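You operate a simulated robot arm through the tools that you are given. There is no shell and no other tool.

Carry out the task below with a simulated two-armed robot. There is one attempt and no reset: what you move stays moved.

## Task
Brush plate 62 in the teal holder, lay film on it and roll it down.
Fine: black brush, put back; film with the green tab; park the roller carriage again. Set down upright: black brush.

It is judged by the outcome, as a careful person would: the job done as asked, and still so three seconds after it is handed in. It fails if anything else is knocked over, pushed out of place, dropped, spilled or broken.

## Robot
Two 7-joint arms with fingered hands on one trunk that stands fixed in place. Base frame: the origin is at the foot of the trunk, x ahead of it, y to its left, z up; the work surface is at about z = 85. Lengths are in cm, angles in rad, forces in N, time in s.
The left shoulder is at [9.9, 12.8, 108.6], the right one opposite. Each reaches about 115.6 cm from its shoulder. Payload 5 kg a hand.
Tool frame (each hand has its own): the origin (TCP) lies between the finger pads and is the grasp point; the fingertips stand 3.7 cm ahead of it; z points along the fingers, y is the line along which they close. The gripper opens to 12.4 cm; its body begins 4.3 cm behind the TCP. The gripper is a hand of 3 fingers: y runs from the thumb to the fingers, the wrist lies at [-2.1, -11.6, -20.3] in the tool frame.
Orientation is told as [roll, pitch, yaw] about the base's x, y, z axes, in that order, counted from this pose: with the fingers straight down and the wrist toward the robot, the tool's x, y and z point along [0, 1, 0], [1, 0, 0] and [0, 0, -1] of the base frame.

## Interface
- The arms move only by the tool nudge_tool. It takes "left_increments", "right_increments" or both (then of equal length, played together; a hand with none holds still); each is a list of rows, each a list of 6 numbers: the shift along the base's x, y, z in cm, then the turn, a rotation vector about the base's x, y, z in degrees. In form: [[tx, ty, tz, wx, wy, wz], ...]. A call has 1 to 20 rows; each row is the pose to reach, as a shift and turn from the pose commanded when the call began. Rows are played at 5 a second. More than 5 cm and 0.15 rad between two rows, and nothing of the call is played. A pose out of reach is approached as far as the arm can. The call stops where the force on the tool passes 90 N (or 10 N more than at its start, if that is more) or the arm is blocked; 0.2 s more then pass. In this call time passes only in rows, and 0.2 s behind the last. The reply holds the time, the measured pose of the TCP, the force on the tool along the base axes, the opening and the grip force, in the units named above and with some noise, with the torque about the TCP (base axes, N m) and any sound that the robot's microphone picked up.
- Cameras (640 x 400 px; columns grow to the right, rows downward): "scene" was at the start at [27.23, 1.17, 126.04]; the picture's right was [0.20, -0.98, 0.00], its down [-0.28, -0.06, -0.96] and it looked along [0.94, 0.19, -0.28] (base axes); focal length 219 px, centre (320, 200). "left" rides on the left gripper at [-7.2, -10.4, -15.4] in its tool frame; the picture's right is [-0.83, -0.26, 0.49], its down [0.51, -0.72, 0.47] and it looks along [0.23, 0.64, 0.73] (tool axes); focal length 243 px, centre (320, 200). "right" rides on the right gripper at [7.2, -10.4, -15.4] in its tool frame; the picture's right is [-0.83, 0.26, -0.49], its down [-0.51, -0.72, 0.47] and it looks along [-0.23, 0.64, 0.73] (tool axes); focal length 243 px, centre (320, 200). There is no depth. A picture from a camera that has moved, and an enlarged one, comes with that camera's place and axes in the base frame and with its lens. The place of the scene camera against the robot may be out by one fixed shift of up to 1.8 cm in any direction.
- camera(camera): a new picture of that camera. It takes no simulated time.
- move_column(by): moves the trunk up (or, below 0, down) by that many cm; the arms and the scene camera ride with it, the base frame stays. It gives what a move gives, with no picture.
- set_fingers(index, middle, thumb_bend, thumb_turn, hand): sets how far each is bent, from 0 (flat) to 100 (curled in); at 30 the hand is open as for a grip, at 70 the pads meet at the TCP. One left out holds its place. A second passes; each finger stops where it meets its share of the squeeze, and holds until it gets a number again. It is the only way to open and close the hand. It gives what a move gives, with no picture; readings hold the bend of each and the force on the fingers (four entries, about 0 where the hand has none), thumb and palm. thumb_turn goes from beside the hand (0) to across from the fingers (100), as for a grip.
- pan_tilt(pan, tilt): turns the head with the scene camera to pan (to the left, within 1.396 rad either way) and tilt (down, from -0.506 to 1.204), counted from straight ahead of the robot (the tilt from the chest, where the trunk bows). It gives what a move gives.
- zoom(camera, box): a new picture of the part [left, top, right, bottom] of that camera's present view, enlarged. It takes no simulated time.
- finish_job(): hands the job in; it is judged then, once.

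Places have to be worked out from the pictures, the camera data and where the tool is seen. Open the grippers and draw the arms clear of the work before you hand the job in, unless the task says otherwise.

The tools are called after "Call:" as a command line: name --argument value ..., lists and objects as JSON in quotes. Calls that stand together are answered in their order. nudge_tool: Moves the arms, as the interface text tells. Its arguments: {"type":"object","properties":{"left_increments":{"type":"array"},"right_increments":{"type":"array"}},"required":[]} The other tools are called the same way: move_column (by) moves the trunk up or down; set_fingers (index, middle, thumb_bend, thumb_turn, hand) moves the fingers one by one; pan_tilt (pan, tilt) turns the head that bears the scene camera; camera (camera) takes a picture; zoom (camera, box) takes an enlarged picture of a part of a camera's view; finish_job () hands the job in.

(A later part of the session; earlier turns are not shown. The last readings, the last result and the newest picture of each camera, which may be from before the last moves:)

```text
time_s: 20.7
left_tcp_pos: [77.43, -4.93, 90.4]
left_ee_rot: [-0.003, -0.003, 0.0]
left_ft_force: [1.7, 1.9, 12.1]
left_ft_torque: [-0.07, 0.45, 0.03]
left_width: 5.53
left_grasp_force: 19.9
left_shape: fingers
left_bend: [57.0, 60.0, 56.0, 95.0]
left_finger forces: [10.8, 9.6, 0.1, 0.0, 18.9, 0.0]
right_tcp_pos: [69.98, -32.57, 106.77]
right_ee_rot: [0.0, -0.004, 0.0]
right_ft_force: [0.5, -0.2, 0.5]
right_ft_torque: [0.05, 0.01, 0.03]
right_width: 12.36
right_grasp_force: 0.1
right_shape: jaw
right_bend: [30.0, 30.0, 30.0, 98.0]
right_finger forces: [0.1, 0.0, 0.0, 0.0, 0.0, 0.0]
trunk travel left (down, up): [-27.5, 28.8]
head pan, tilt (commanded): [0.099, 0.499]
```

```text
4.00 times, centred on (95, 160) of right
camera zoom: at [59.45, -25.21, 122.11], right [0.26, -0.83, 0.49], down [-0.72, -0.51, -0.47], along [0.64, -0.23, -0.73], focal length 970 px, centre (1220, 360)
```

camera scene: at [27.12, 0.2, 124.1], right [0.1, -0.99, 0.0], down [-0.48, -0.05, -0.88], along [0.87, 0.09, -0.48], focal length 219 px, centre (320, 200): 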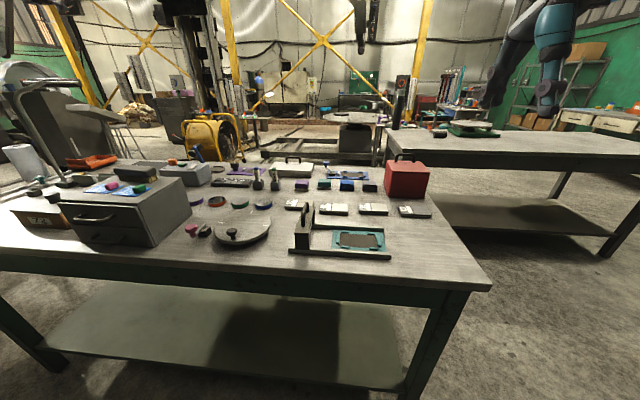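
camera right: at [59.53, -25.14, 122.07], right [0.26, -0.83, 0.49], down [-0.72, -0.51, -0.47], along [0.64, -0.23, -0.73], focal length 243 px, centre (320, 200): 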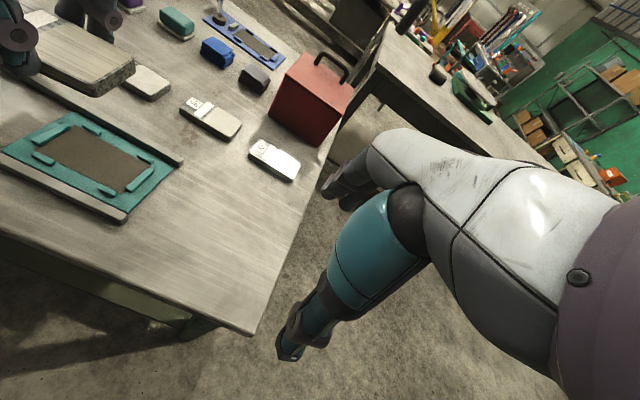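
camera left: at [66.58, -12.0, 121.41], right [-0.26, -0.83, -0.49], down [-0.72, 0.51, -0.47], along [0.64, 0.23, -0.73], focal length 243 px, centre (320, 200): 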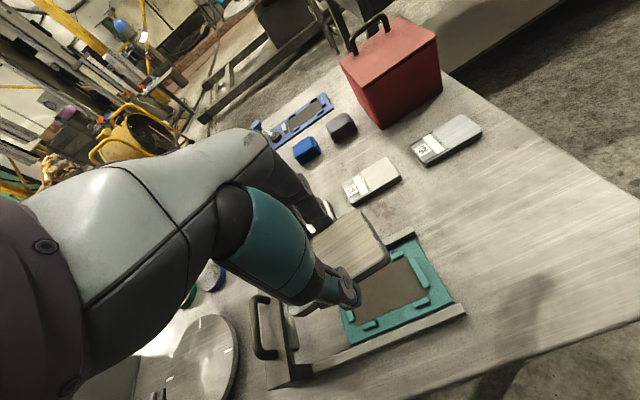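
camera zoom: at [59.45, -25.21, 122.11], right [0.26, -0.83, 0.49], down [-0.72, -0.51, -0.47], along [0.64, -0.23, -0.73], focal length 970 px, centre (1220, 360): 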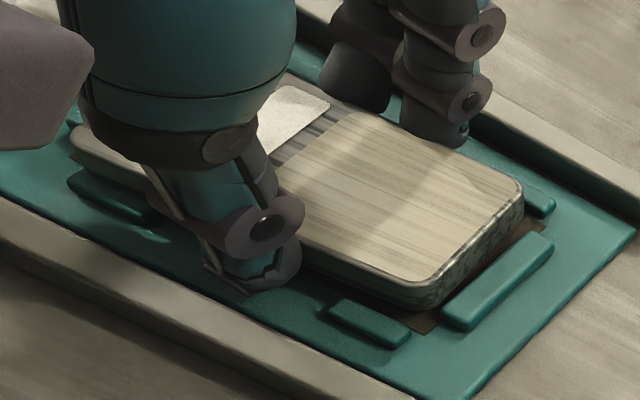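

Triangulating the plate's top gives z≈88.0 front / 88.1 back, so with ~2.1 cm thickness its bottom is at ≈85.9 – it is essentially down on the seat, front edge first. I ease up 0.3 cm to relieve the push and check.

Call:
nudge_tool --left_increments '[[-0.1, 0, 0.3, 0, 0, 0]]'

Call:
zoom --camera "left" --box '[320, 180, 420, 270]'

Call:
zoom --camera "right" --box '[60, 140, 160, 210]'

Call:
zoom --camera "scene" --box '[340, 215, 400, 255]'

```text
time_s: 21.1
left_tcp_pos: [77.33, -5.04, 90.41]
left_ee_rot: [-0.001, 0.0, -0.001]
left_ft_force: [4.4, 0.1, 7.0]
left_ft_torque: [-0.03, 0.13, 0.03]
left_width: 5.56
left_grasp_force: 19.9
left_shape: fingers
left_bend: [57.0, 60.0, 56.0, 95.0]
left_finger forces: [11.6, 10.2, 0.1, 0.0, 17.2, 0.0]
right_tcp_pos: [70.11, -32.56, 106.73]
right_ee_rot: [-0.001, -0.001, 0.0]
right_ft_force: [1.1, 0.6, -0.7]
right_ft_torque: [0.01, 0.03, 0.0]
right_width: 12.37
right_grasp_force: 0.1
right_shape: jaw
right_bend: [30.0, 30.0, 30.0, 98.0]
right_finger forces: [0.1, 0.0, 0.0, 0.1, 0.0, 0.1]
trunk travel left (down, up): [-27.5, 28.8]
head pan, tilt (commanded): [0.099, 0.499]
```

```text
4.44 times, centred on (370, 225) of left
camera zoom: at [66.99, -12.21, 105.83], right [-0.26, -0.83, -0.49], down [-0.72, 0.51, -0.47], along [0.64, 0.23, -0.73], focal length 1078 px, centre (98, 89)
```

zoom: 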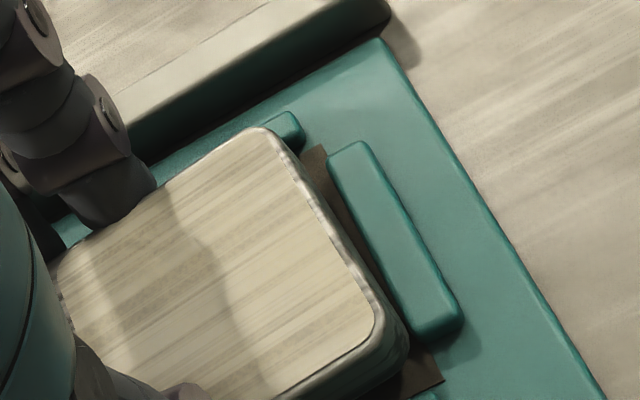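

```text
5.71 times, centred on (110, 175) of right
camera zoom: at [59.57, -25.24, 122.02], right [0.26, -0.83, 0.49], down [-0.72, -0.51, -0.47], along [0.64, -0.23, -0.73], focal length 1386 px, centre (1520, 343)
```

zoom: 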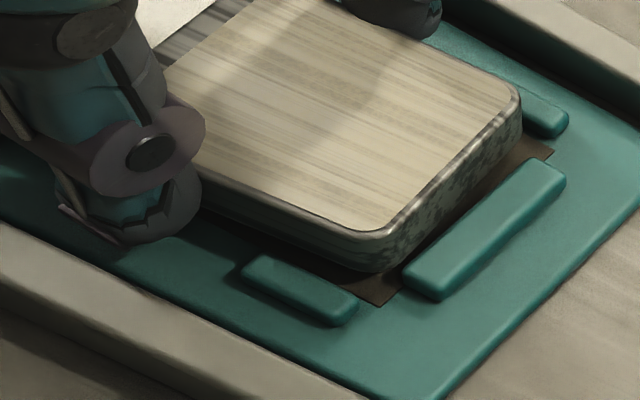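

```text
10.00 times, centred on (370, 235) of scene
camera zoom: at [27.15, 0.19, 124.09], right [0.1, -1.0, 0.0], down [-0.48, -0.05, -0.88], along [0.87, 0.09, -0.48], focal length 2193 px, centre (-180, -150)
```

zoom: 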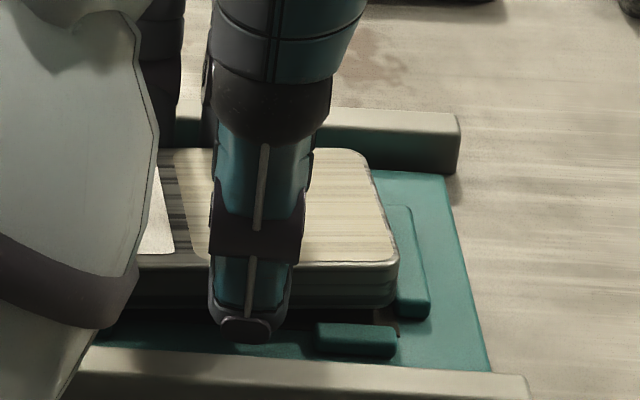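

Plate bottom sits at ≈85.85, below the clip tops (~86.25), so it is between the clips, not on them. I ease up a hair more and open the fingers slightly (≈0.4 cm each) to release.

Call:
nudge_tool --left_increments '[[-0.1, 0, 0.15, 0, 0, 0]]'

Call:
set_fingers --hand "left" --index 54 --middle 57 --thumb_bend 53

Call:
zoom --camera "right" --box '[60, 140, 160, 210]'

Call:
zoom --camera "scene" --box '[340, 215, 400, 255]'

Call:
zoom --camera "left" --box '[320, 180, 420, 270]'

```text
time_s: 21.5
left_tcp_pos: [77.16, -4.93, 90.42]
left_ee_rot: [0.001, 0.002, -0.002]
left_ft_force: [0.7, -0.3, -2.9]
left_ft_torque: [0.07, 0.02, -0.06]
left_width: 5.6
left_grasp_force: 18.8
left_shape: fingers
left_bend: [57.0, 60.0, 55.0, 95.0]
left_finger forces: [9.9, 9.4, 0.0, 0.0, 18.3, 0.1]
right_tcp_pos: [70.1, -32.57, 106.76]
right_ee_rot: [-0.001, -0.001, 0.0]
right_ft_force: [-0.9, 0.1, -0.6]
right_ft_torque: [-0.01, -0.02, 0.01]
right_width: 12.37
right_grasp_force: 0.0
right_shape: jaw
right_bend: [30.0, 30.0, 30.0, 98.0]
right_finger forces: [0.0, 0.0, 0.0, 0.0, 0.0, 0.1]
trunk travel left (down, up): [-27.5, 28.8]
head pan, tilt (commanded): [0.099, 0.499]
```

```text
time_s: 22.5
left_tcp_pos: [77.09, -5.1, 90.6]
left_ee_rot: [0.0, 0.002, 0.0]
left_ft_force: [-2.2, -1.1, -1.4]
left_ft_torque: [-0.06, 0.05, 0.0]
left_width: 5.93
left_grasp_force: 1.4
left_shape: fingers
left_bend: [54.0, 56.0, 51.0, 97.0]
left_finger forces: [0.0, 0.2, 0.1, 0.0, 2.2, 0.0]
right_tcp_pos: [69.98, -32.55, 106.82]
right_ee_rot: [0.0, -0.002, -0.001]
right_ft_force: [0.2, 0.7, -0.2]
right_ft_torque: [0.01, 0.03, -0.02]
right_width: 12.35
right_grasp_force: 0.1
right_shape: jaw
right_bend: [30.0, 30.0, 30.0, 98.0]
right_finger forces: [0.0, 0.1, 0.0, 0.1, 0.0, 0.1]
trunk travel left (down, up): [-27.5, 28.8]
head pan, tilt (commanded): [0.099, 0.499]
```

```text
5.71 times, centred on (110, 175) of right
camera zoom: at [59.54, -25.25, 122.04], right [0.26, -0.83, 0.49], down [-0.72, -0.51, -0.47], along [0.64, -0.23, -0.73], focal length 1386 px, centre (1520, 343)
```

zoom: 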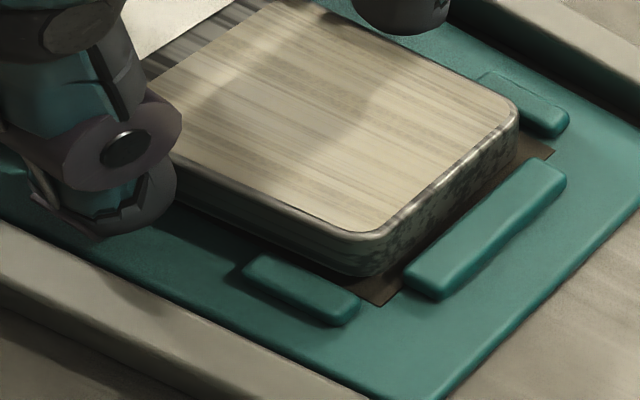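

```text
10.00 times, centred on (370, 235) of scene
camera zoom: at [27.11, 0.18, 124.1], right [0.1, -1.0, 0.0], down [-0.48, -0.05, -0.88], along [0.87, 0.09, -0.48], focal length 2193 px, centre (-180, -150)
```

zoom: 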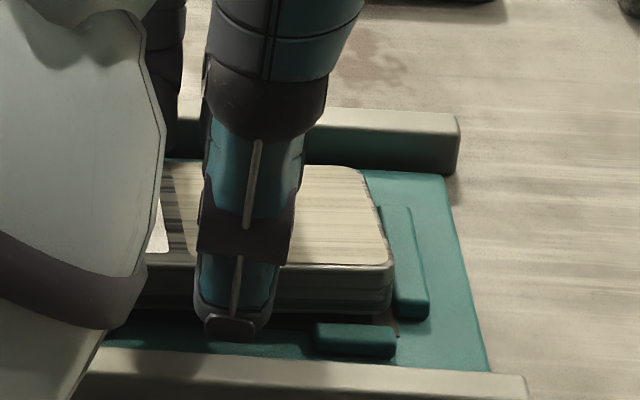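

```text
4.44 times, centred on (370, 225) of left
camera zoom: at [66.82, -12.2, 105.99], right [-0.26, -0.83, -0.49], down [-0.72, 0.51, -0.47], along [0.64, 0.23, -0.73], focal length 1078 px, centre (98, 89)
```

zoom: 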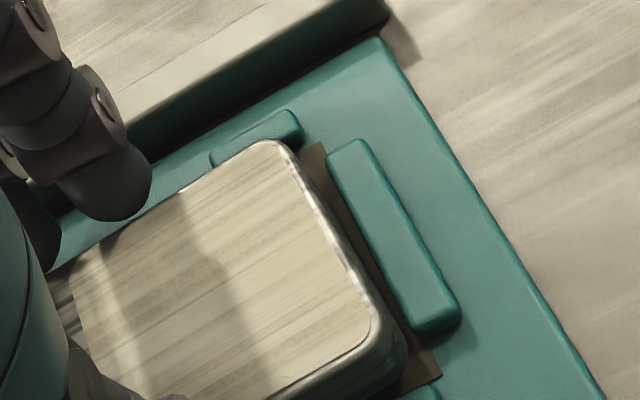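

Released: the plate settled flat and lower. I open the thumb a touch more to break contact, then lift straight up.

Call:
set_fingers --hand "left" --thumb_bend 50 --index 53 --middle 55

Call:
nudge_tool --left_increments '[[0, 0, 0.5, 0, 0, 0], [0, 0, 1.5, 0, 0, 0], [0, 0, 3.5, 0, 0, 0]]'

Call:
zoom --camera "right" --box '[30, 110, 160, 210]'

Call:
camera --camera "left"

```text
time_s: 23.5
left_tcp_pos: [77.12, -5.07, 90.64]
left_ee_rot: [0.001, -0.001, 0.0]
left_ft_force: [0.5, -0.8, -0.7]
left_ft_torque: [-0.01, -0.02, -0.02]
left_width: 6.28
left_grasp_force: 0.3
left_shape: fingers
left_bend: [53.0, 55.0, 50.0, 97.0]
left_finger forces: [0.0, 0.0, 0.0, 0.1, 0.2, 0.0]
right_tcp_pos: [70.03, -32.48, 106.76]
right_ee_rot: [0.0, 0.0, 0.0]
right_ft_force: [0.5, 0.1, -0.3]
right_ft_torque: [-0.01, -0.02, 0.03]
right_width: 12.37
right_grasp_force: 0.1
right_shape: jaw
right_bend: [30.0, 30.0, 30.0, 98.0]
right_finger forces: [0.0, 0.1, 0.0, 0.0, 0.1, 0.0]
trunk travel left (down, up): [-27.5, 28.8]
head pan, tilt (commanded): [0.099, 0.499]
```

```text
time_s: 24.3
left_tcp_pos: [77.27, -5.0, 94.22]
left_ee_rot: [-0.001, -0.001, -0.001]
left_ft_force: [-0.2, -0.4, 0.6]
left_ft_torque: [0.03, 0.0, -0.02]
left_width: 6.3
left_grasp_force: 0.1
left_shape: fingers
left_bend: [53.0, 55.0, 50.0, 97.0]
left_finger forces: [0.0, 0.0, 0.0, 0.0, 0.0, 0.0]
right_tcp_pos: [70.0, -32.46, 106.75]
right_ee_rot: [-0.001, -0.003, 0.001]
right_ft_force: [0.0, -0.6, 0.8]
right_ft_torque: [0.0, -0.02, 0.0]
right_width: 12.38
right_grasp_force: 0.0
right_shape: jaw
right_bend: [30.0, 30.0, 30.0, 98.0]
right_finger forces: [0.1, 0.1, 0.1, 0.1, 0.0, 0.1]
trunk travel left (down, up): [-27.5, 28.8]
head pan, tilt (commanded): [0.099, 0.499]
```

```text
4.00 times, centred on (95, 160) of right
camera zoom: at [59.49, -25.19, 122.08], right [0.26, -0.83, 0.49], down [-0.72, -0.51, -0.47], along [0.64, -0.23, -0.73], focal length 970 px, centre (1220, 360)
```

zoom: 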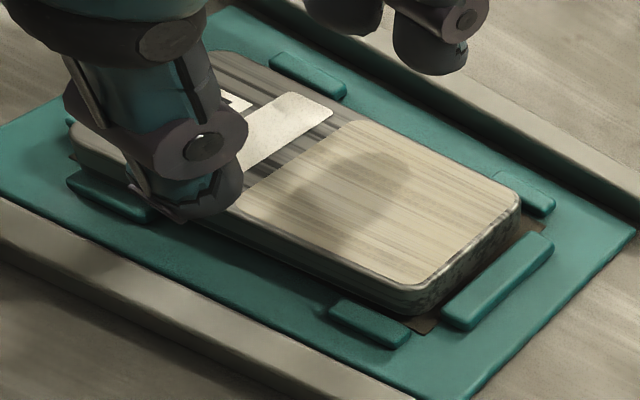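

```text
taken
camera left: at [66.8, -12.2, 109.53], right [-0.26, -0.83, -0.49], down [-0.72, 0.51, -0.47], along [0.64, 0.23, -0.73], focal length 243 px, centre (320, 200)
```

left: 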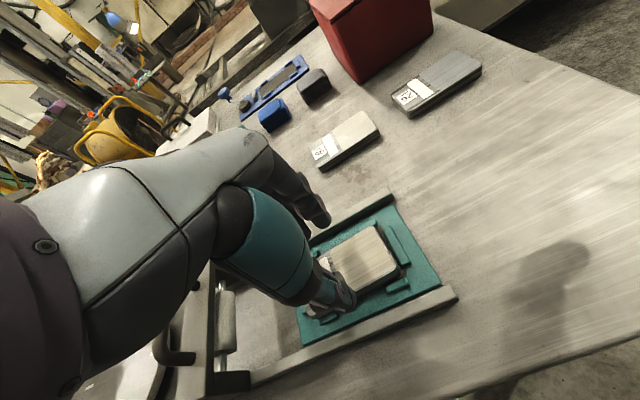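

I lift the left hand well clear to check how the plate sits between the clips.

Call:
nudge_tool --left_increments '[[0, 0, 4.5, 0, 0, 0], [0, 0, 9, 0, 0, 0], [0, 2, 13, 0, 0, 0], [0, 6, 15, 0, 0, 0], [0, 10.5, 16, 0, 0, 0], [0, 15, 16, 0, 0, 0]]'

Call:
zoom --camera "right" --box '[0, 90, 170, 220]'

Call:
zoom --camera "scene" --box '[320, 205, 400, 265]'

Call:
camera --camera "left"

```text
time_s: 25.7
left_tcp_pos: [77.12, 10.12, 110.0]
left_ee_rot: [-0.001, -0.001, -0.003]
left_ft_force: [0.7, 1.3, 0.3]
left_ft_torque: [-0.06, -0.02, 0.0]
left_width: 6.29
left_grasp_force: 0.0
left_shape: fingers
left_bend: [53.0, 55.0, 50.0, 98.0]
left_finger forces: [0.0, 0.0, 0.0, 0.0, 0.0, 0.0]
right_tcp_pos: [70.09, -32.37, 106.75]
right_ee_rot: [-0.001, -0.001, 0.0]
right_ft_force: [1.2, 0.4, -0.3]
right_ft_torque: [-0.05, 0.02, -0.04]
right_width: 12.37
right_grasp_force: 0.0
right_shape: jaw
right_bend: [30.0, 30.0, 30.0, 98.0]
right_finger forces: [0.0, 0.1, 0.1, 0.0, 0.0, 0.0]
trunk travel left (down, up): [-27.5, 28.8]
head pan, tilt (commanded): [0.099, 0.499]
```

```text
3.08 times, centred on (85, 155) of right
camera zoom: at [59.54, -25.08, 122.07], right [0.26, -0.83, 0.49], down [-0.72, -0.51, -0.47], along [0.64, -0.23, -0.73], focal length 746 px, centre (1043, 338)
```

zoom: 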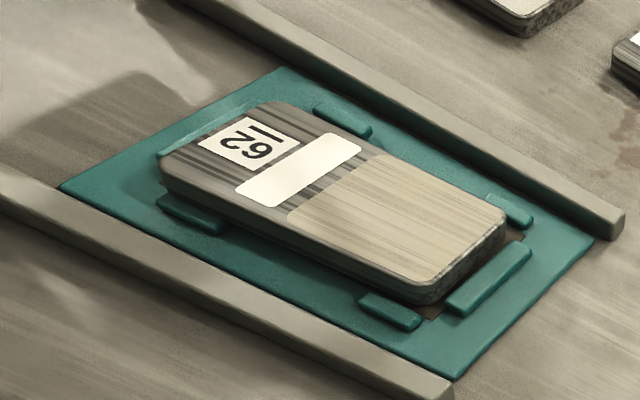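

```text
6.67 times, centred on (360, 235) of scene
camera zoom: at [27.13, 0.35, 124.09], right [0.1, -1.0, 0.0], down [-0.48, -0.05, -0.88], along [0.87, 0.09, -0.48], focal length 1462 px, centre (53, -33)
```

zoom: 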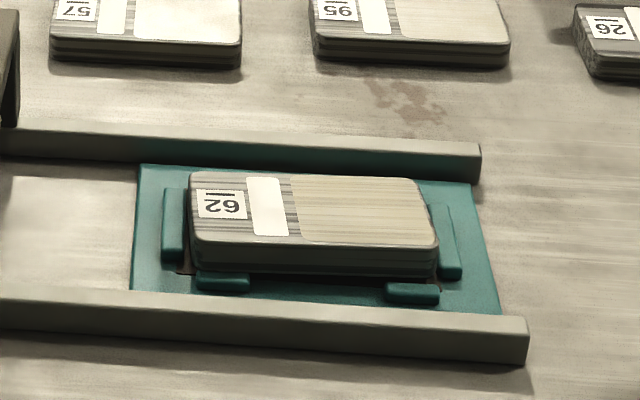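

```text
taken
camera left: at [66.69, 2.98, 125.45], right [-0.26, -0.83, -0.49], down [-0.72, 0.51, -0.47], along [0.64, 0.23, -0.73], focal length 243 px, centre (320, 200)
```

left: 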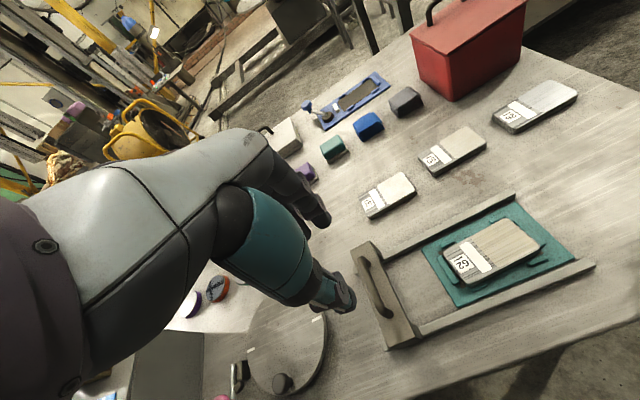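

Plate 62 looks placed; I zoom on its left end to verify it isn't riding up on the left end clip.

Call:
zoom --camera "right" --box '[25, 110, 105, 170]'

Call:
zoom --camera "right" --box '[85, 130, 165, 200]'

Call:
zoom --camera "left" --box '[420, 190, 600, 310]'

Call:
zoom --camera "scene" --box '[335, 225, 395, 260]'

```text
6.67 times, centred on (65, 140) of right
camera zoom: at [59.54, -25.08, 122.07], right [0.26, -0.83, 0.49], down [-0.72, -0.51, -0.47], along [0.64, -0.23, -0.73], focal length 1618 px, centre (2020, 600)
```

zoom: 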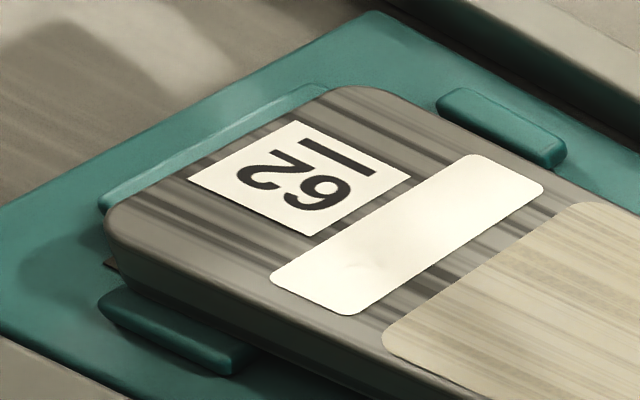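

```text
5.71 times, centred on (125, 165) of right
camera zoom: at [59.54, -25.08, 122.07], right [0.26, -0.83, 0.49], down [-0.72, -0.51, -0.47], along [0.64, -0.23, -0.73], focal length 1386 px, centre (1434, 400)
```

zoom: 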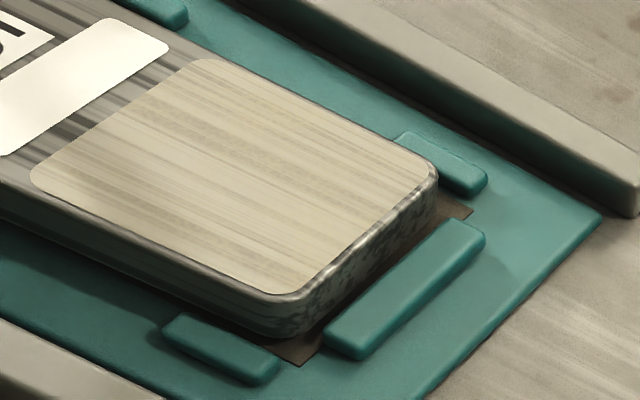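

```text
3.33 times, centred on (510, 250) of left
camera zoom: at [66.69, 2.98, 125.45], right [-0.26, -0.83, -0.49], down [-0.72, 0.51, -0.47], along [0.64, 0.23, -0.73], focal length 809 px, centre (-313, 33)
```

zoom: 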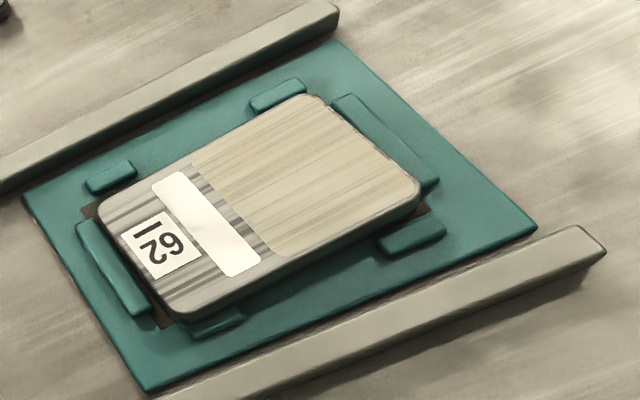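

```text
10.67 times, centred on (365, 242) of scene
camera zoom: at [27.13, 0.35, 124.09], right [0.1, -1.0, 0.0], down [-0.48, -0.05, -0.88], along [0.87, 0.09, -0.48], focal length 2339 px, centre (-160, -253)
```

zoom: 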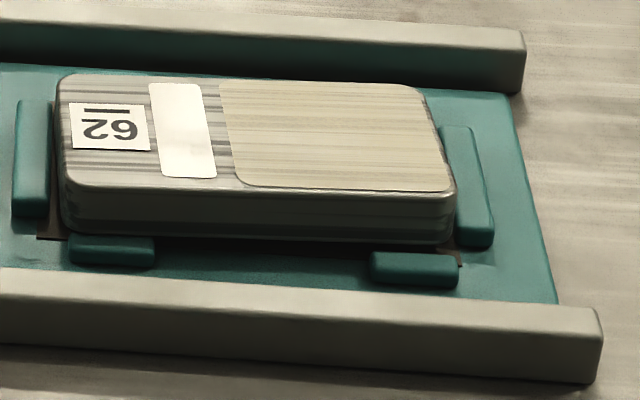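

The top corners triangulate to z≈87.6, so plate 62 is seated flat between the clips (slightly turned within their play). Now I inspect the roller carriage from here to learn its roller height.

Call:
zoom --camera "left" --box '[330, 200, 470, 370]'

Call:
zoom --camera "scene" --box '[280, 190, 350, 260]'

Call:
camera --camera "right"

```text
2.35 times, centred on (400, 285) of left
camera zoom: at [66.69, 2.98, 125.45], right [-0.26, -0.83, -0.49], down [-0.72, 0.51, -0.47], along [0.64, 0.23, -0.73], focal length 571 px, centre (132, 0)
```

zoom: 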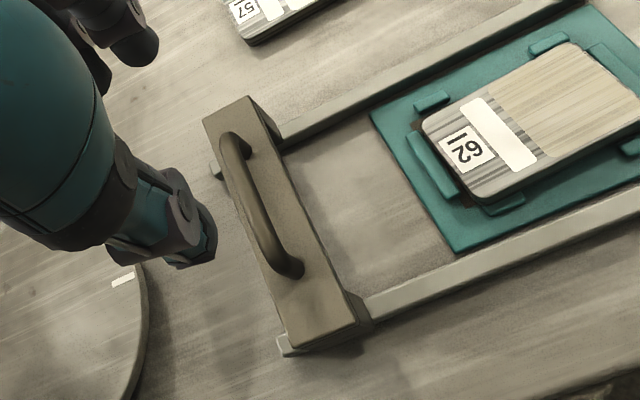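

```text
5.71 times, centred on (315, 225) of scene
camera zoom: at [27.13, 0.35, 124.09], right [0.1, -1.0, 0.0], down [-0.48, -0.05, -0.88], along [0.87, 0.09, -0.48], focal length 1253 px, centre (349, 57)
```

zoom: 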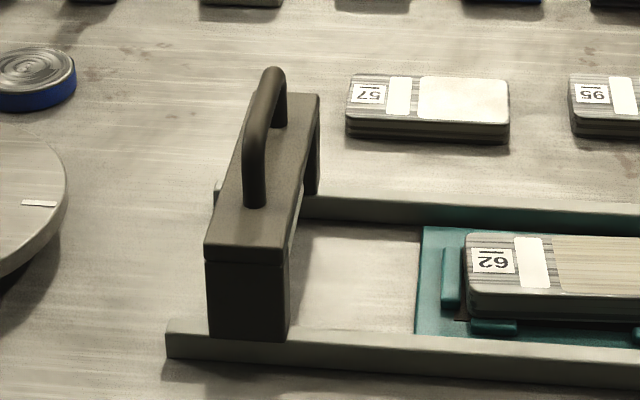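

```text
taken
camera right: at [59.54, -25.08, 122.07], right [0.26, -0.83, 0.49], down [-0.72, -0.51, -0.47], along [0.64, -0.23, -0.73], focal length 243 px, centre (320, 200)
```

right: 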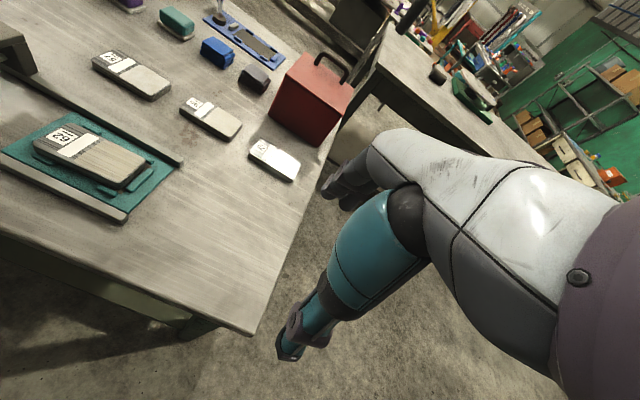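

Next the brush: I move the left hand over to near the drawer box at height for a closer measuring view.

Call:
nudge_tool --left_increments '[[-1, 4.3, 1.5, 0, 0, 0], [-2, 8.6, 3, 0, 0, 0], [-3, 12.9, 4.5, 0, 0, 0], [-4, 17.2, 6, 0, 0, 0], [-5, 21.5, 7.5, 0, 0, 0], [-6, 25.8, 9, 0, 0, 0], [-7, 30.1, 10.5, 0, 0, 0], [-8, 34.4, 12, 0, 0, 0], [-9, 38.7, 12, 0, 0, 0], [-10, 43, 12, 0, 0, 0], [-11, 47.3, 12, 0, 0, 0], [-12, 51.6, 12, 0, 0, 0], [-13.5, 55.9, 12, 0, 0, 0], [-15, 60, 12, 0, 0, 0]]'

Call:
camera --camera "left"

Call:
zoom --camera "left" --box '[330, 120, 500, 260]'

```text
time_s: 28.7
left_tcp_pos: [62.22, 70.06, 122.13]
left_ee_rot: [-0.003, 0.0, 0.0]
left_ft_force: [0.0, 0.0, -0.3]
left_ft_torque: [-0.04, -0.03, 0.0]
left_width: 6.25
left_grasp_force: 0.1
left_shape: fingers
left_bend: [53.0, 55.0, 50.0, 98.0]
left_finger forces: [0.0, 0.0, 0.0, 0.0, 0.0, 0.0]
right_tcp_pos: [70.06, -32.59, 106.68]
right_ee_rot: [-0.001, -0.001, 0.001]
right_ft_force: [0.9, 0.3, -0.4]
right_ft_torque: [-0.02, 0.01, -0.05]
right_width: 12.35
right_grasp_force: 0.1
right_shape: jaw
right_bend: [30.0, 30.0, 30.0, 98.0]
right_finger forces: [0.0, 0.0, 0.0, 0.1, 0.1, 0.1]
trunk travel left (down, up): [-27.5, 28.8]
head pan, tilt (commanded): [0.099, 0.499]
```

```text
taken
camera left: at [51.88, 62.9, 137.43], right [-0.26, -0.83, -0.49], down [-0.72, 0.51, -0.47], along [0.64, 0.23, -0.73], focal length 243 px, centre (320, 200)
```

left: 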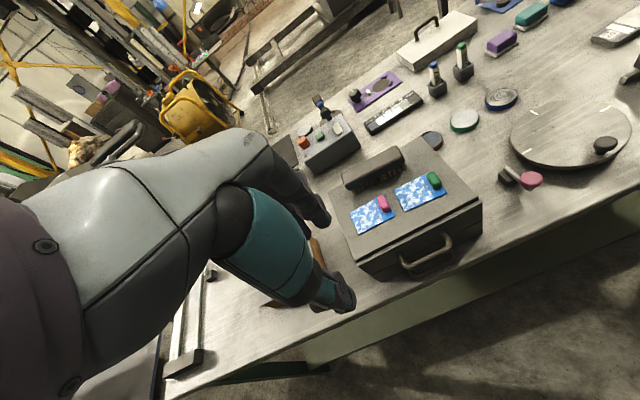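

```text
2.86 times, centred on (415, 190) of left
camera zoom: at [51.88, 62.9, 137.43], right [-0.26, -0.83, -0.49], down [-0.72, 0.51, -0.47], along [0.64, 0.23, -0.73], focal length 693 px, centre (49, 229)
```

zoom: 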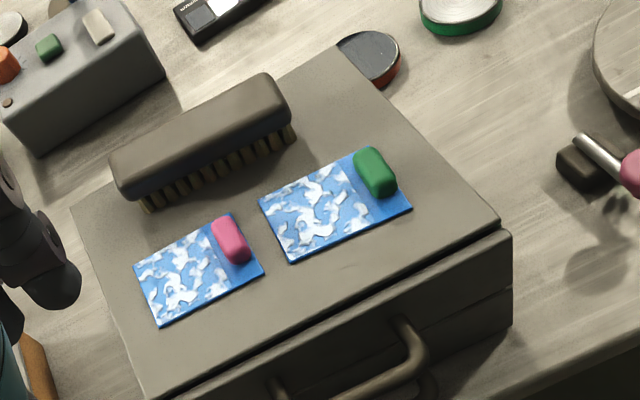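

Triangulated: box top z≈99.5, brush body centre ≈(82.5, 62.3), top ≈103.5, 4 cm wide, turned about -8°; green-tab film centre ≈(75.2, 57.7). I move above the brush with an -8° yaw.

Call:
nudge_tool --left_increments '[[4, -1.5, -1.2, 0, 0, -2], [8, -3, -2.4, 0, 0, -4], [12, -4.6, -3.6, 0, 0, -6], [16, -6.2, -4.8, 0, 0, -8], [20.3, -7.8, -6, 0, 0, -8]]'

Call:
camera --camera "left"

Call:
pan_tilt --pan 0.7 --tilt 0.45

Call:
camera --camera "scene"

```text
time_s: 29.9
left_tcp_pos: [82.79, 62.2, 116.12]
left_ee_rot: [0.002, 0.001, -0.139]
left_ft_force: [0.0, 0.4, -0.2]
left_ft_torque: [0.04, 0.08, 0.0]
left_width: 6.29
left_grasp_force: 0.0
left_shape: fingers
left_bend: [53.0, 55.0, 50.0, 98.0]
left_finger forces: [0.1, 0.0, 0.0, 0.0, 0.0, 0.0]
right_tcp_pos: [70.24, -32.54, 106.54]
right_ee_rot: [-0.001, 0.002, -0.001]
right_ft_force: [0.1, -0.3, -0.4]
right_ft_torque: [0.03, 0.04, 0.03]
right_width: 12.37
right_grasp_force: 0.0
right_shape: jaw
right_bend: [30.0, 30.0, 30.0, 98.0]
right_finger forces: [0.1, 0.1, 0.0, 0.0, 0.0, 0.0]
trunk travel left (down, up): [-27.5, 28.8]
head pan, tilt (commanded): [0.099, 0.499]
```

```text
taken
camera left: at [71.47, 56.42, 131.47], right [-0.38, -0.79, -0.49], down [-0.64, 0.6, -0.47], along [0.67, 0.14, -0.73], focal length 243 px, centre (320, 200)
```

left: 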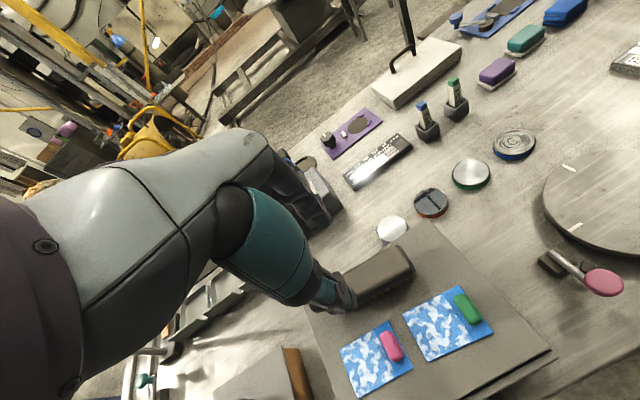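

```text
time_s: 30.9
left_tcp_pos: [82.65, 62.22, 116.17]
left_ee_rot: [0.0, -0.001, -0.139]
left_ft_force: [-0.4, -0.3, -0.1]
left_ft_torque: [0.0, -0.02, 0.01]
left_width: 6.29
left_grasp_force: 0.0
left_shape: fingers
left_bend: [53.0, 55.0, 50.0, 98.0]
left_finger forces: [0.0, 0.1, 0.0, 0.1, 0.0, 0.1]
right_tcp_pos: [69.9, -32.59, 106.76]
right_ee_rot: [0.0, -0.002, -0.001]
right_ft_force: [0.1, -0.2, 0.0]
right_ft_torque: [-0.02, 0.02, -0.02]
right_width: 12.36
right_grasp_force: 0.0
right_shape: jaw
right_bend: [30.0, 30.0, 30.0, 98.0]
right_finger forces: [0.0, 0.0, 0.0, 0.1, 0.1, 0.0]
trunk travel left (down, up): [-27.5, 28.8]
head pan, tilt (commanded): [0.7, 0.45]
```

```text
taken
camera scene: at [25.14, 5.19, 124.53], right [0.64, -0.77, 0.0], down [-0.33, -0.28, -0.9], along [0.69, 0.58, -0.44], focal length 219 px, centre (320, 200)
```

scene: 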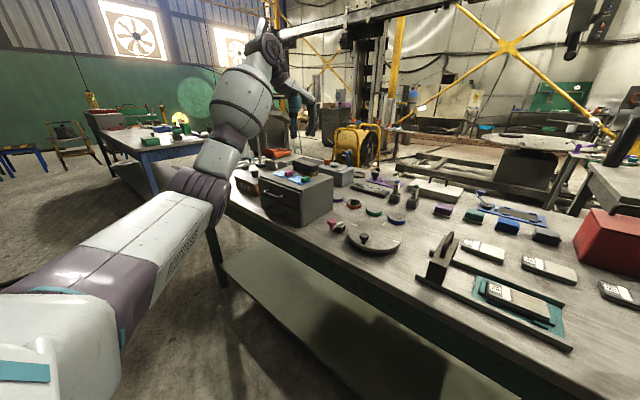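

I zoom on the brush from this pose to refine its position relative to the hand.

Call:
zoom --camera "left" --box '[290, 210, 510, 400]'

Call:
zoom --camera "scene" --box '[240, 60, 380, 220]'

```text
2.11 times, centred on (400, 305) of left
camera zoom: at [71.28, 56.5, 131.54], right [-0.38, -0.79, -0.49], down [-0.64, 0.6, -0.47], along [0.67, 0.14, -0.73], focal length 511 px, centre (152, -21)
```

zoom: 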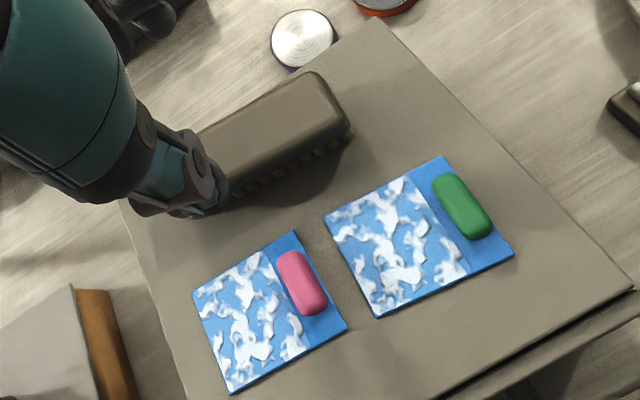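

```text
2.50 times, centred on (310, 140) of scene
camera zoom: at [25.14, 5.19, 124.53], right [0.64, -0.77, 0.0], down [-0.33, -0.28, -0.9], along [0.69, 0.58, -0.44], focal length 548 px, centre (345, 350)
```

zoom: 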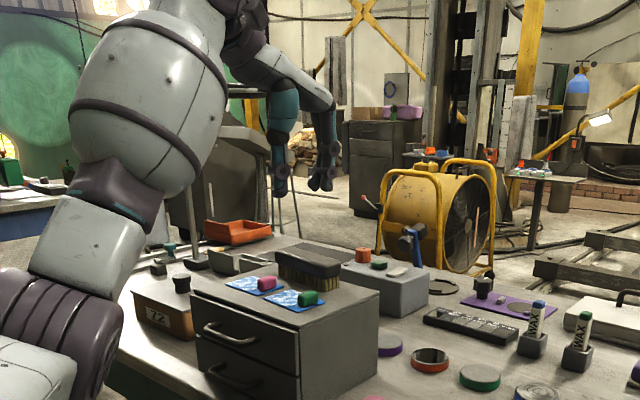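

Brush centre refined to about (83.0, 62.1). I descend to z≈108 with a small x correction, then check again.

Call:
nudge_tool --left_increments '[[0.15, 0, -4, 0, 0, 0], [0.3, -0.1, -8, 0, 0, 0]]'

Call:
zoom --camera "left" --box '[260, 170, 460, 340]'

Call:
zoom --camera "scene" --box '[270, 90, 360, 210]'

```text
time_s: 31.5
left_tcp_pos: [82.88, 62.07, 108.03]
left_ee_rot: [-0.001, 0.002, -0.14]
left_ft_force: [-1.4, 0.5, -0.5]
left_ft_torque: [0.02, -0.01, -0.01]
left_width: 6.29
left_grasp_force: 0.1
left_shape: fingers
left_bend: [53.0, 55.0, 50.0, 98.0]
left_finger forces: [0.0, 0.1, 0.0, 0.0, 0.0, 0.1]
right_tcp_pos: [70.09, -32.46, 106.62]
right_ee_rot: [-0.001, 0.0, -0.001]
right_ft_force: [-0.4, 0.2, 0.7]
right_ft_torque: [-0.02, 0.04, -0.01]
right_width: 12.36
right_grasp_force: 0.0
right_shape: jaw
right_bend: [30.0, 30.0, 30.0, 98.0]
right_finger forces: [0.1, 0.0, 0.1, 0.1, 0.0, 0.0]
trunk travel left (down, up): [-27.5, 28.8]
head pan, tilt (commanded): [0.7, 0.45]
```

```text
2.35 times, centred on (360, 255) of left
camera zoom: at [71.62, 56.41, 123.34], right [-0.37, -0.79, -0.49], down [-0.64, 0.6, -0.47], along [0.67, 0.14, -0.73], focal length 571 px, centre (226, 71)
```

zoom: 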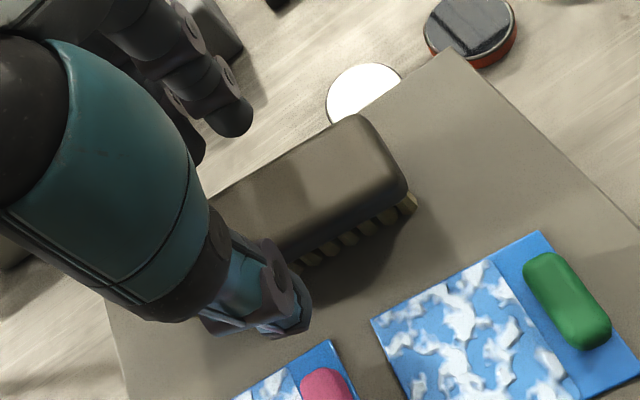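

```text
3.33 times, centred on (315, 150) of scene
camera zoom: at [25.17, 5.27, 124.52], right [0.64, -0.77, 0.0], down [-0.33, -0.28, -0.9], along [0.69, 0.58, -0.44], focal length 731 px, centre (337, 367)
```

zoom: 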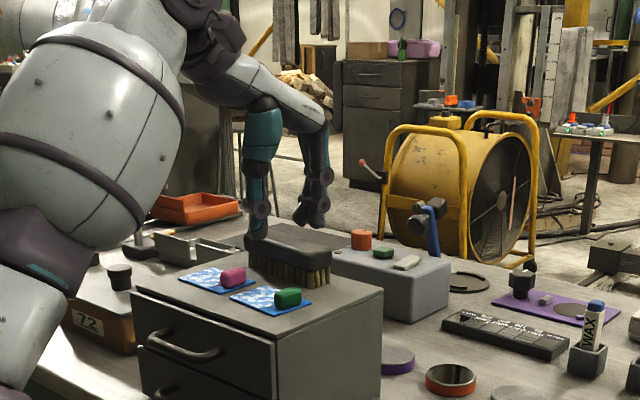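

Clearances look even on both sides. I descend the final 3 cm.

Call:
nudge_tool --left_increments '[[0, 0, -1.5, 0, 0, 0], [0, 0, -2.8, 0, 0, 0]]'

Call:
zoom --camera "left" --box '[260, 170, 460, 340]'

Call:
zoom --camera "scene" --box '[280, 130, 350, 200]'

```text
time_s: 32.1
left_tcp_pos: [82.75, 61.99, 105.27]
left_ee_rot: [0.0, -0.003, -0.139]
left_ft_force: [-0.6, -0.3, 1.3]
left_ft_torque: [-0.04, 0.01, 0.02]
left_width: 6.28
left_grasp_force: 0.1
left_shape: fingers
left_bend: [53.0, 55.0, 50.0, 98.0]
left_finger forces: [0.0, 0.1, 0.0, 0.1, 0.0, 0.0]
right_tcp_pos: [69.99, -32.5, 106.72]
right_ee_rot: [0.0, 0.0, 0.0]
right_ft_force: [-0.6, 0.0, 0.7]
right_ft_torque: [0.01, 0.04, 0.01]
right_width: 12.38
right_grasp_force: 0.1
right_shape: jaw
right_bend: [30.0, 30.0, 30.0, 98.0]
right_finger forces: [0.0, 0.0, 0.0, 0.0, 0.1, 0.0]
trunk travel left (down, up): [-27.5, 28.8]
head pan, tilt (commanded): [0.7, 0.45]
```

```text
2.35 times, centred on (360, 255) of left
camera zoom: at [71.58, 56.38, 120.69], right [-0.37, -0.79, -0.49], down [-0.64, 0.6, -0.47], along [0.67, 0.14, -0.73], focal length 571 px, centre (226, 71)
```

zoom: 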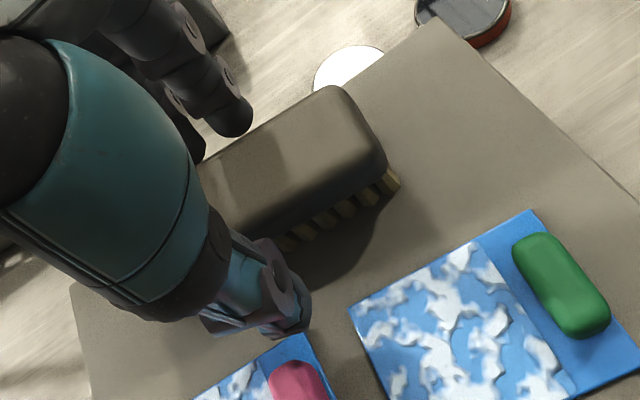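

```text
5.71 times, centred on (315, 165) of scene
camera zoom: at [25.1, 5.2, 124.54], right [0.64, -0.77, 0.0], down [-0.33, -0.28, -0.9], along [0.69, 0.58, -0.44], focal length 1253 px, centre (349, 400)
```

zoom: 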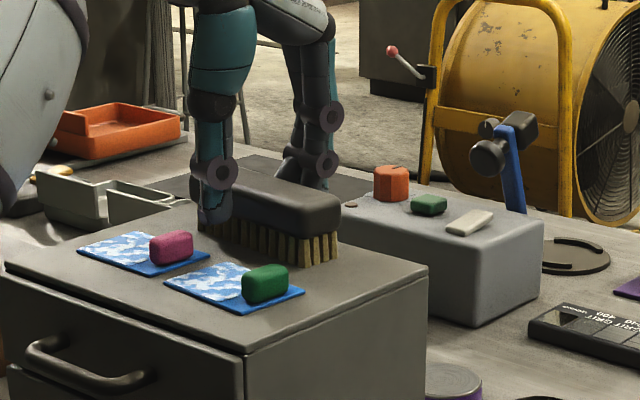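

The hand straddles the brush body with thumb between the two films. Closing on it.

Call:
set_fingers --hand "left" --index 72 --middle 72 --thumb_bend 70

Call:
zoom --camera "scene" --box '[280, 130, 350, 200]'

Call:
zoom --camera "left" --box '[260, 170, 460, 340]'

```text
time_s: 33.1
left_tcp_pos: [82.75, 62.18, 105.16]
left_ee_rot: [0.0, 0.0, -0.139]
left_ft_force: [-0.4, 0.1, 0.9]
left_ft_torque: [-0.04, 0.05, -0.01]
left_width: 3.83
left_grasp_force: 18.9
left_shape: fingers
left_bend: [61.0, 66.0, 58.0, 96.0]
left_finger forces: [12.0, 6.8, 0.0, 0.0, 18.8, 0.0]
right_tcp_pos: [69.99, -32.47, 106.74]
right_ee_rot: [-0.001, 0.0, 0.0]
right_ft_force: [-0.2, 0.0, -0.3]
right_ft_torque: [-0.03, -0.01, 0.0]
right_width: 12.35
right_grasp_force: 0.1
right_shape: jaw
right_bend: [30.0, 30.0, 30.0, 98.0]
right_finger forces: [0.0, 0.0, 0.0, 0.0, 0.0, 0.0]
trunk travel left (down, up): [-27.5, 28.8]
head pan, tilt (commanded): [0.7, 0.45]
```

```text
5.71 times, centred on (315, 165) of scene
camera zoom: at [25.1, 5.19, 124.54], right [0.64, -0.77, 0.0], down [-0.33, -0.28, -0.9], along [0.69, 0.58, -0.44], focal length 1253 px, centre (349, 400)
```

zoom: 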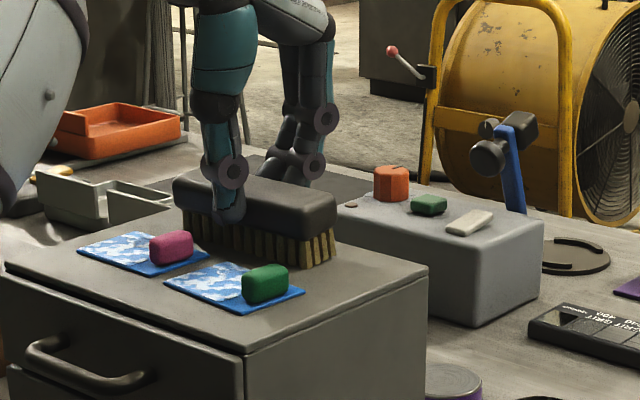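

```text
2.35 times, centred on (360, 255) of left
camera zoom: at [71.59, 56.37, 120.69], right [-0.37, -0.79, -0.49], down [-0.64, 0.6, -0.47], along [0.67, 0.14, -0.73], focal length 571 px, centre (226, 71)
```

zoom: 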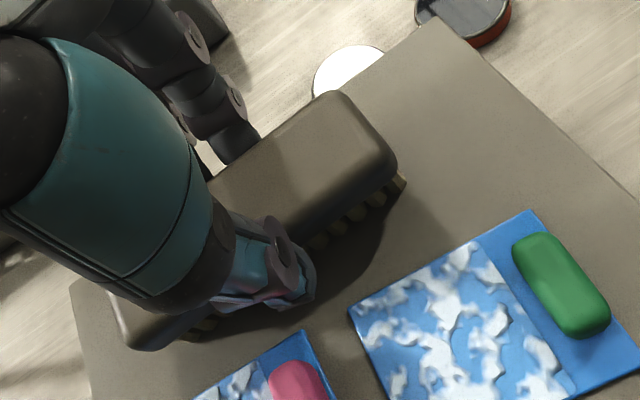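

Gripped at ~19 N. I note this pose (82.75, 62.1, 105.2, yaw -0.139) for putting it back, and lift.

Call:
nudge_tool --left_increments '[[0, 0, 0.5, 0, 0, 0], [0, 0, 2, 0, 0, 0], [0, 0, 6, 0, 0, 0], [0, 0, 10, 0, 0, 0]]'

Call:
zoom --camera "scene" --box '[270, 90, 360, 200]'

Call:
zoom --camera "left" --box '[260, 170, 460, 340]'

```text
time_s: 34.1
left_tcp_pos: [82.78, 62.06, 115.43]
left_ee_rot: [0.0, 0.0, -0.141]
left_ft_force: [-0.2, -0.9, -0.8]
left_ft_torque: [0.05, -0.03, -0.02]
left_width: 3.84
left_grasp_force: 18.9
left_shape: fingers
left_bend: [61.0, 66.0, 58.0, 96.0]
left_finger forces: [11.8, 7.0, 0.0, 0.0, 18.8, 0.1]
right_tcp_pos: [70.01, -32.63, 106.72]
right_ee_rot: [0.0, -0.002, 0.0]
right_ft_force: [-1.1, -0.7, 0.4]
right_ft_torque: [0.05, -0.06, 0.01]
right_width: 12.36
right_grasp_force: 0.0
right_shape: jaw
right_bend: [30.0, 30.0, 30.0, 98.0]
right_finger forces: [0.1, 0.1, 0.0, 0.0, 0.0, 0.0]
trunk travel left (down, up): [-27.5, 28.8]
head pan, tilt (commanded): [0.7, 0.45]
```

```text
3.64 times, centred on (315, 145) of scene
camera zoom: at [25.04, 5.13, 124.56], right [0.64, -0.77, 0.0], down [-0.33, -0.28, -0.9], along [0.69, 0.58, -0.43], focal length 797 px, centre (338, 400)
```

zoom: 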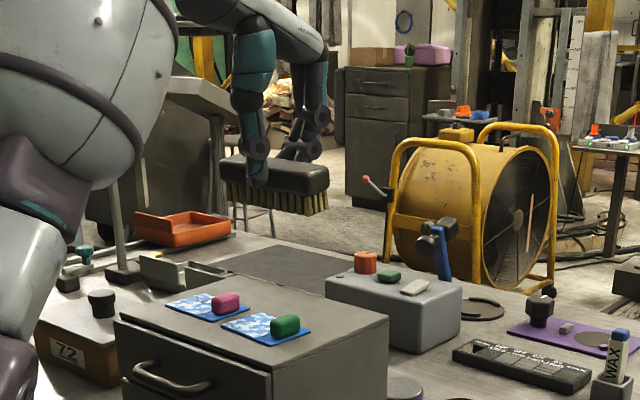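

```text
2.35 times, centred on (360, 255) of left
camera zoom: at [71.53, 56.4, 130.84], right [-0.37, -0.79, -0.49], down [-0.64, 0.6, -0.47], along [0.67, 0.14, -0.73], focal length 571 px, centre (226, 71)
```

zoom: 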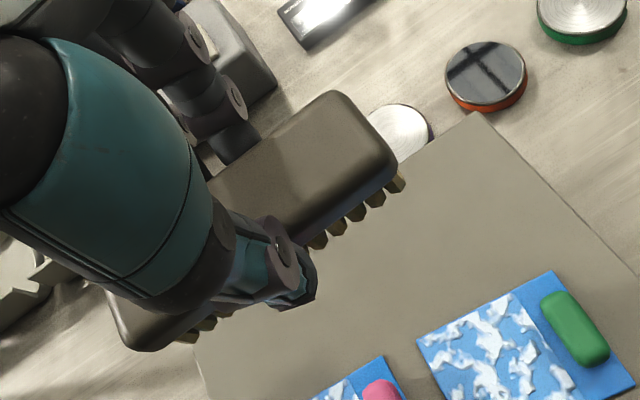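

Brush is held upright, bristles down, now aligned along y with bottom ≈5.7 cm below the TCP. I carry it high over to above plate 62.

Call:
nudge_tool --left_increments '[[-0.35, -4.45, 0, 0, 0, 0], [-0.7, -8.9, 0, 0, 0, 0], [-1.05, -13.35, 0, 0, 0, 0], [-1.4, -17.8, 0, 0, 0, 0], [-1.75, -22.25, 0, 0, 0, 0], [-2.1, -26.7, 0, 0, 0, 0], [-2.45, -31.15, 0, 0, 0, 0], [-2.8, -35.6, 0, 0, 0, 0], [-3.15, -40.05, 0, 0, 0, 0], [-3.5, -44.5, 0, 0, 0, 0], [-3.85, -48.95, 0, 0, 0, 0], [-4.2, -53.4, 0, 0, 0, 0], [-4.55, -57.85, 0, 0, 0, 0], [-4.9, -62.3, -1, 0, 0, 0], [-5.2, -66.7, -2, 0, 0, 0]]'

Call:
pan_tilt --pan 0.0 --tilt 0.55

Call:
zoom --camera "scene" --box '[240, 120, 440, 260]'

Call:
zoom --camera "right" --box '[0, 0, 200, 220]'

Call:
camera --camera "left"

```text
time_s: 37.3
left_tcp_pos: [77.72, -4.89, 113.27]
left_ee_rot: [-0.001, 0.0, -0.139]
left_ft_force: [1.4, -1.4, -1.3]
left_ft_torque: [0.0, -0.01, 0.03]
left_width: 3.82
left_grasp_force: 18.4
left_shape: fingers
left_bend: [61.0, 66.0, 58.0, 96.0]
left_finger forces: [11.4, 6.9, 0.0, 0.0, 18.3, 0.0]
right_tcp_pos: [69.97, -32.67, 106.5]
right_ee_rot: [0.002, -0.001, 0.001]
right_ft_force: [-0.7, -0.2, -0.3]
right_ft_torque: [0.01, -0.03, 0.0]
right_width: 12.33
right_grasp_force: 0.1
right_shape: jaw
right_bend: [30.0, 30.0, 30.0, 98.0]
right_finger forces: [0.0, 0.0, 0.0, 0.0, 0.0, 0.0]
trunk travel left (down, up): [-27.5, 28.8]
head pan, tilt (commanded): [0.7, 0.45]
```

```text
time_s: 38.3
left_tcp_pos: [77.63, -4.74, 113.32]
left_ee_rot: [0.001, 0.0, -0.141]
left_ft_force: [0.0, 0.3, -0.3]
left_ft_torque: [0.02, -0.02, 0.0]
left_width: 3.81
left_grasp_force: 18.7
left_shape: fingers
left_bend: [61.0, 66.0, 58.0, 96.0]
left_finger forces: [11.4, 6.8, 0.0, 0.1, 18.4, 0.0]
right_tcp_pos: [70.13, -32.53, 106.8]
right_ee_rot: [0.0, 0.0, 0.0]
right_ft_force: [0.7, -0.2, -0.2]
right_ft_torque: [-0.02, -0.02, 0.01]
right_width: 12.38
right_grasp_force: 0.1
right_shape: jaw
right_bend: [30.0, 30.0, 30.0, 98.0]
right_finger forces: [0.0, 0.1, 0.1, 0.0, 0.0, 0.1]
trunk travel left (down, up): [-27.5, 28.8]
head pan, tilt (commanded): [0.0, 0.55]
```

```text
2.86 times, centred on (340, 190) of scene
camera zoom: at [27.08, -0.7, 123.63], right [0.0, -1.0, 0.0], down [-0.52, 0.0, -0.85], along [0.85, 0.0, -0.52], focal length 626 px, centre (263, 229)
```

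zoom: 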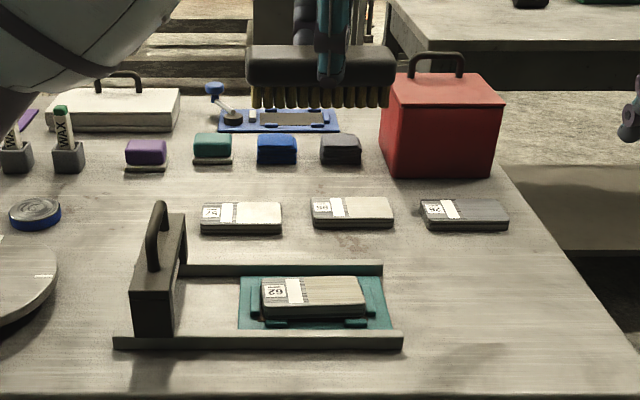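

```text
1.82 times, centred on (100, 110) of right
camera zoom: at [59.57, -25.24, 122.02], right [0.26, -0.83, 0.49], down [-0.72, -0.51, -0.47], along [0.64, -0.23, -0.73], focal length 441 px, centre (720, 364)
```

zoom: 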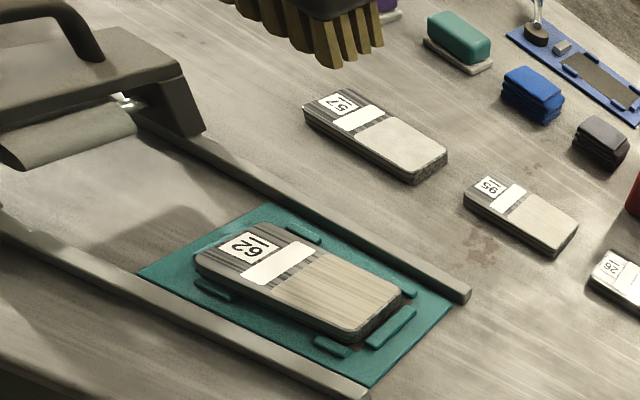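

```text
taken
camera left: at [66.41, -10.44, 128.7], right [-0.38, -0.79, -0.49], down [-0.64, 0.6, -0.47], along [0.67, 0.14, -0.73], focal length 243 px, centre (320, 200)
```

left: 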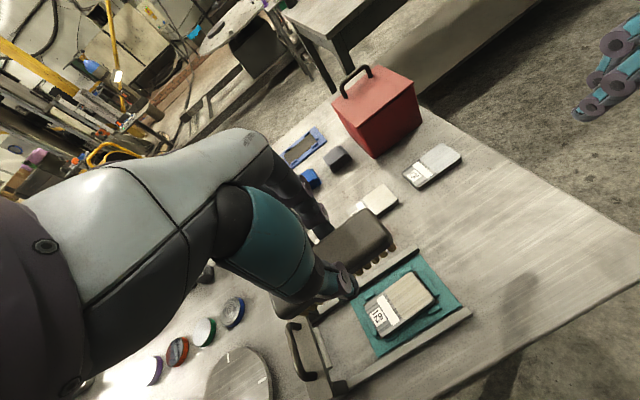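

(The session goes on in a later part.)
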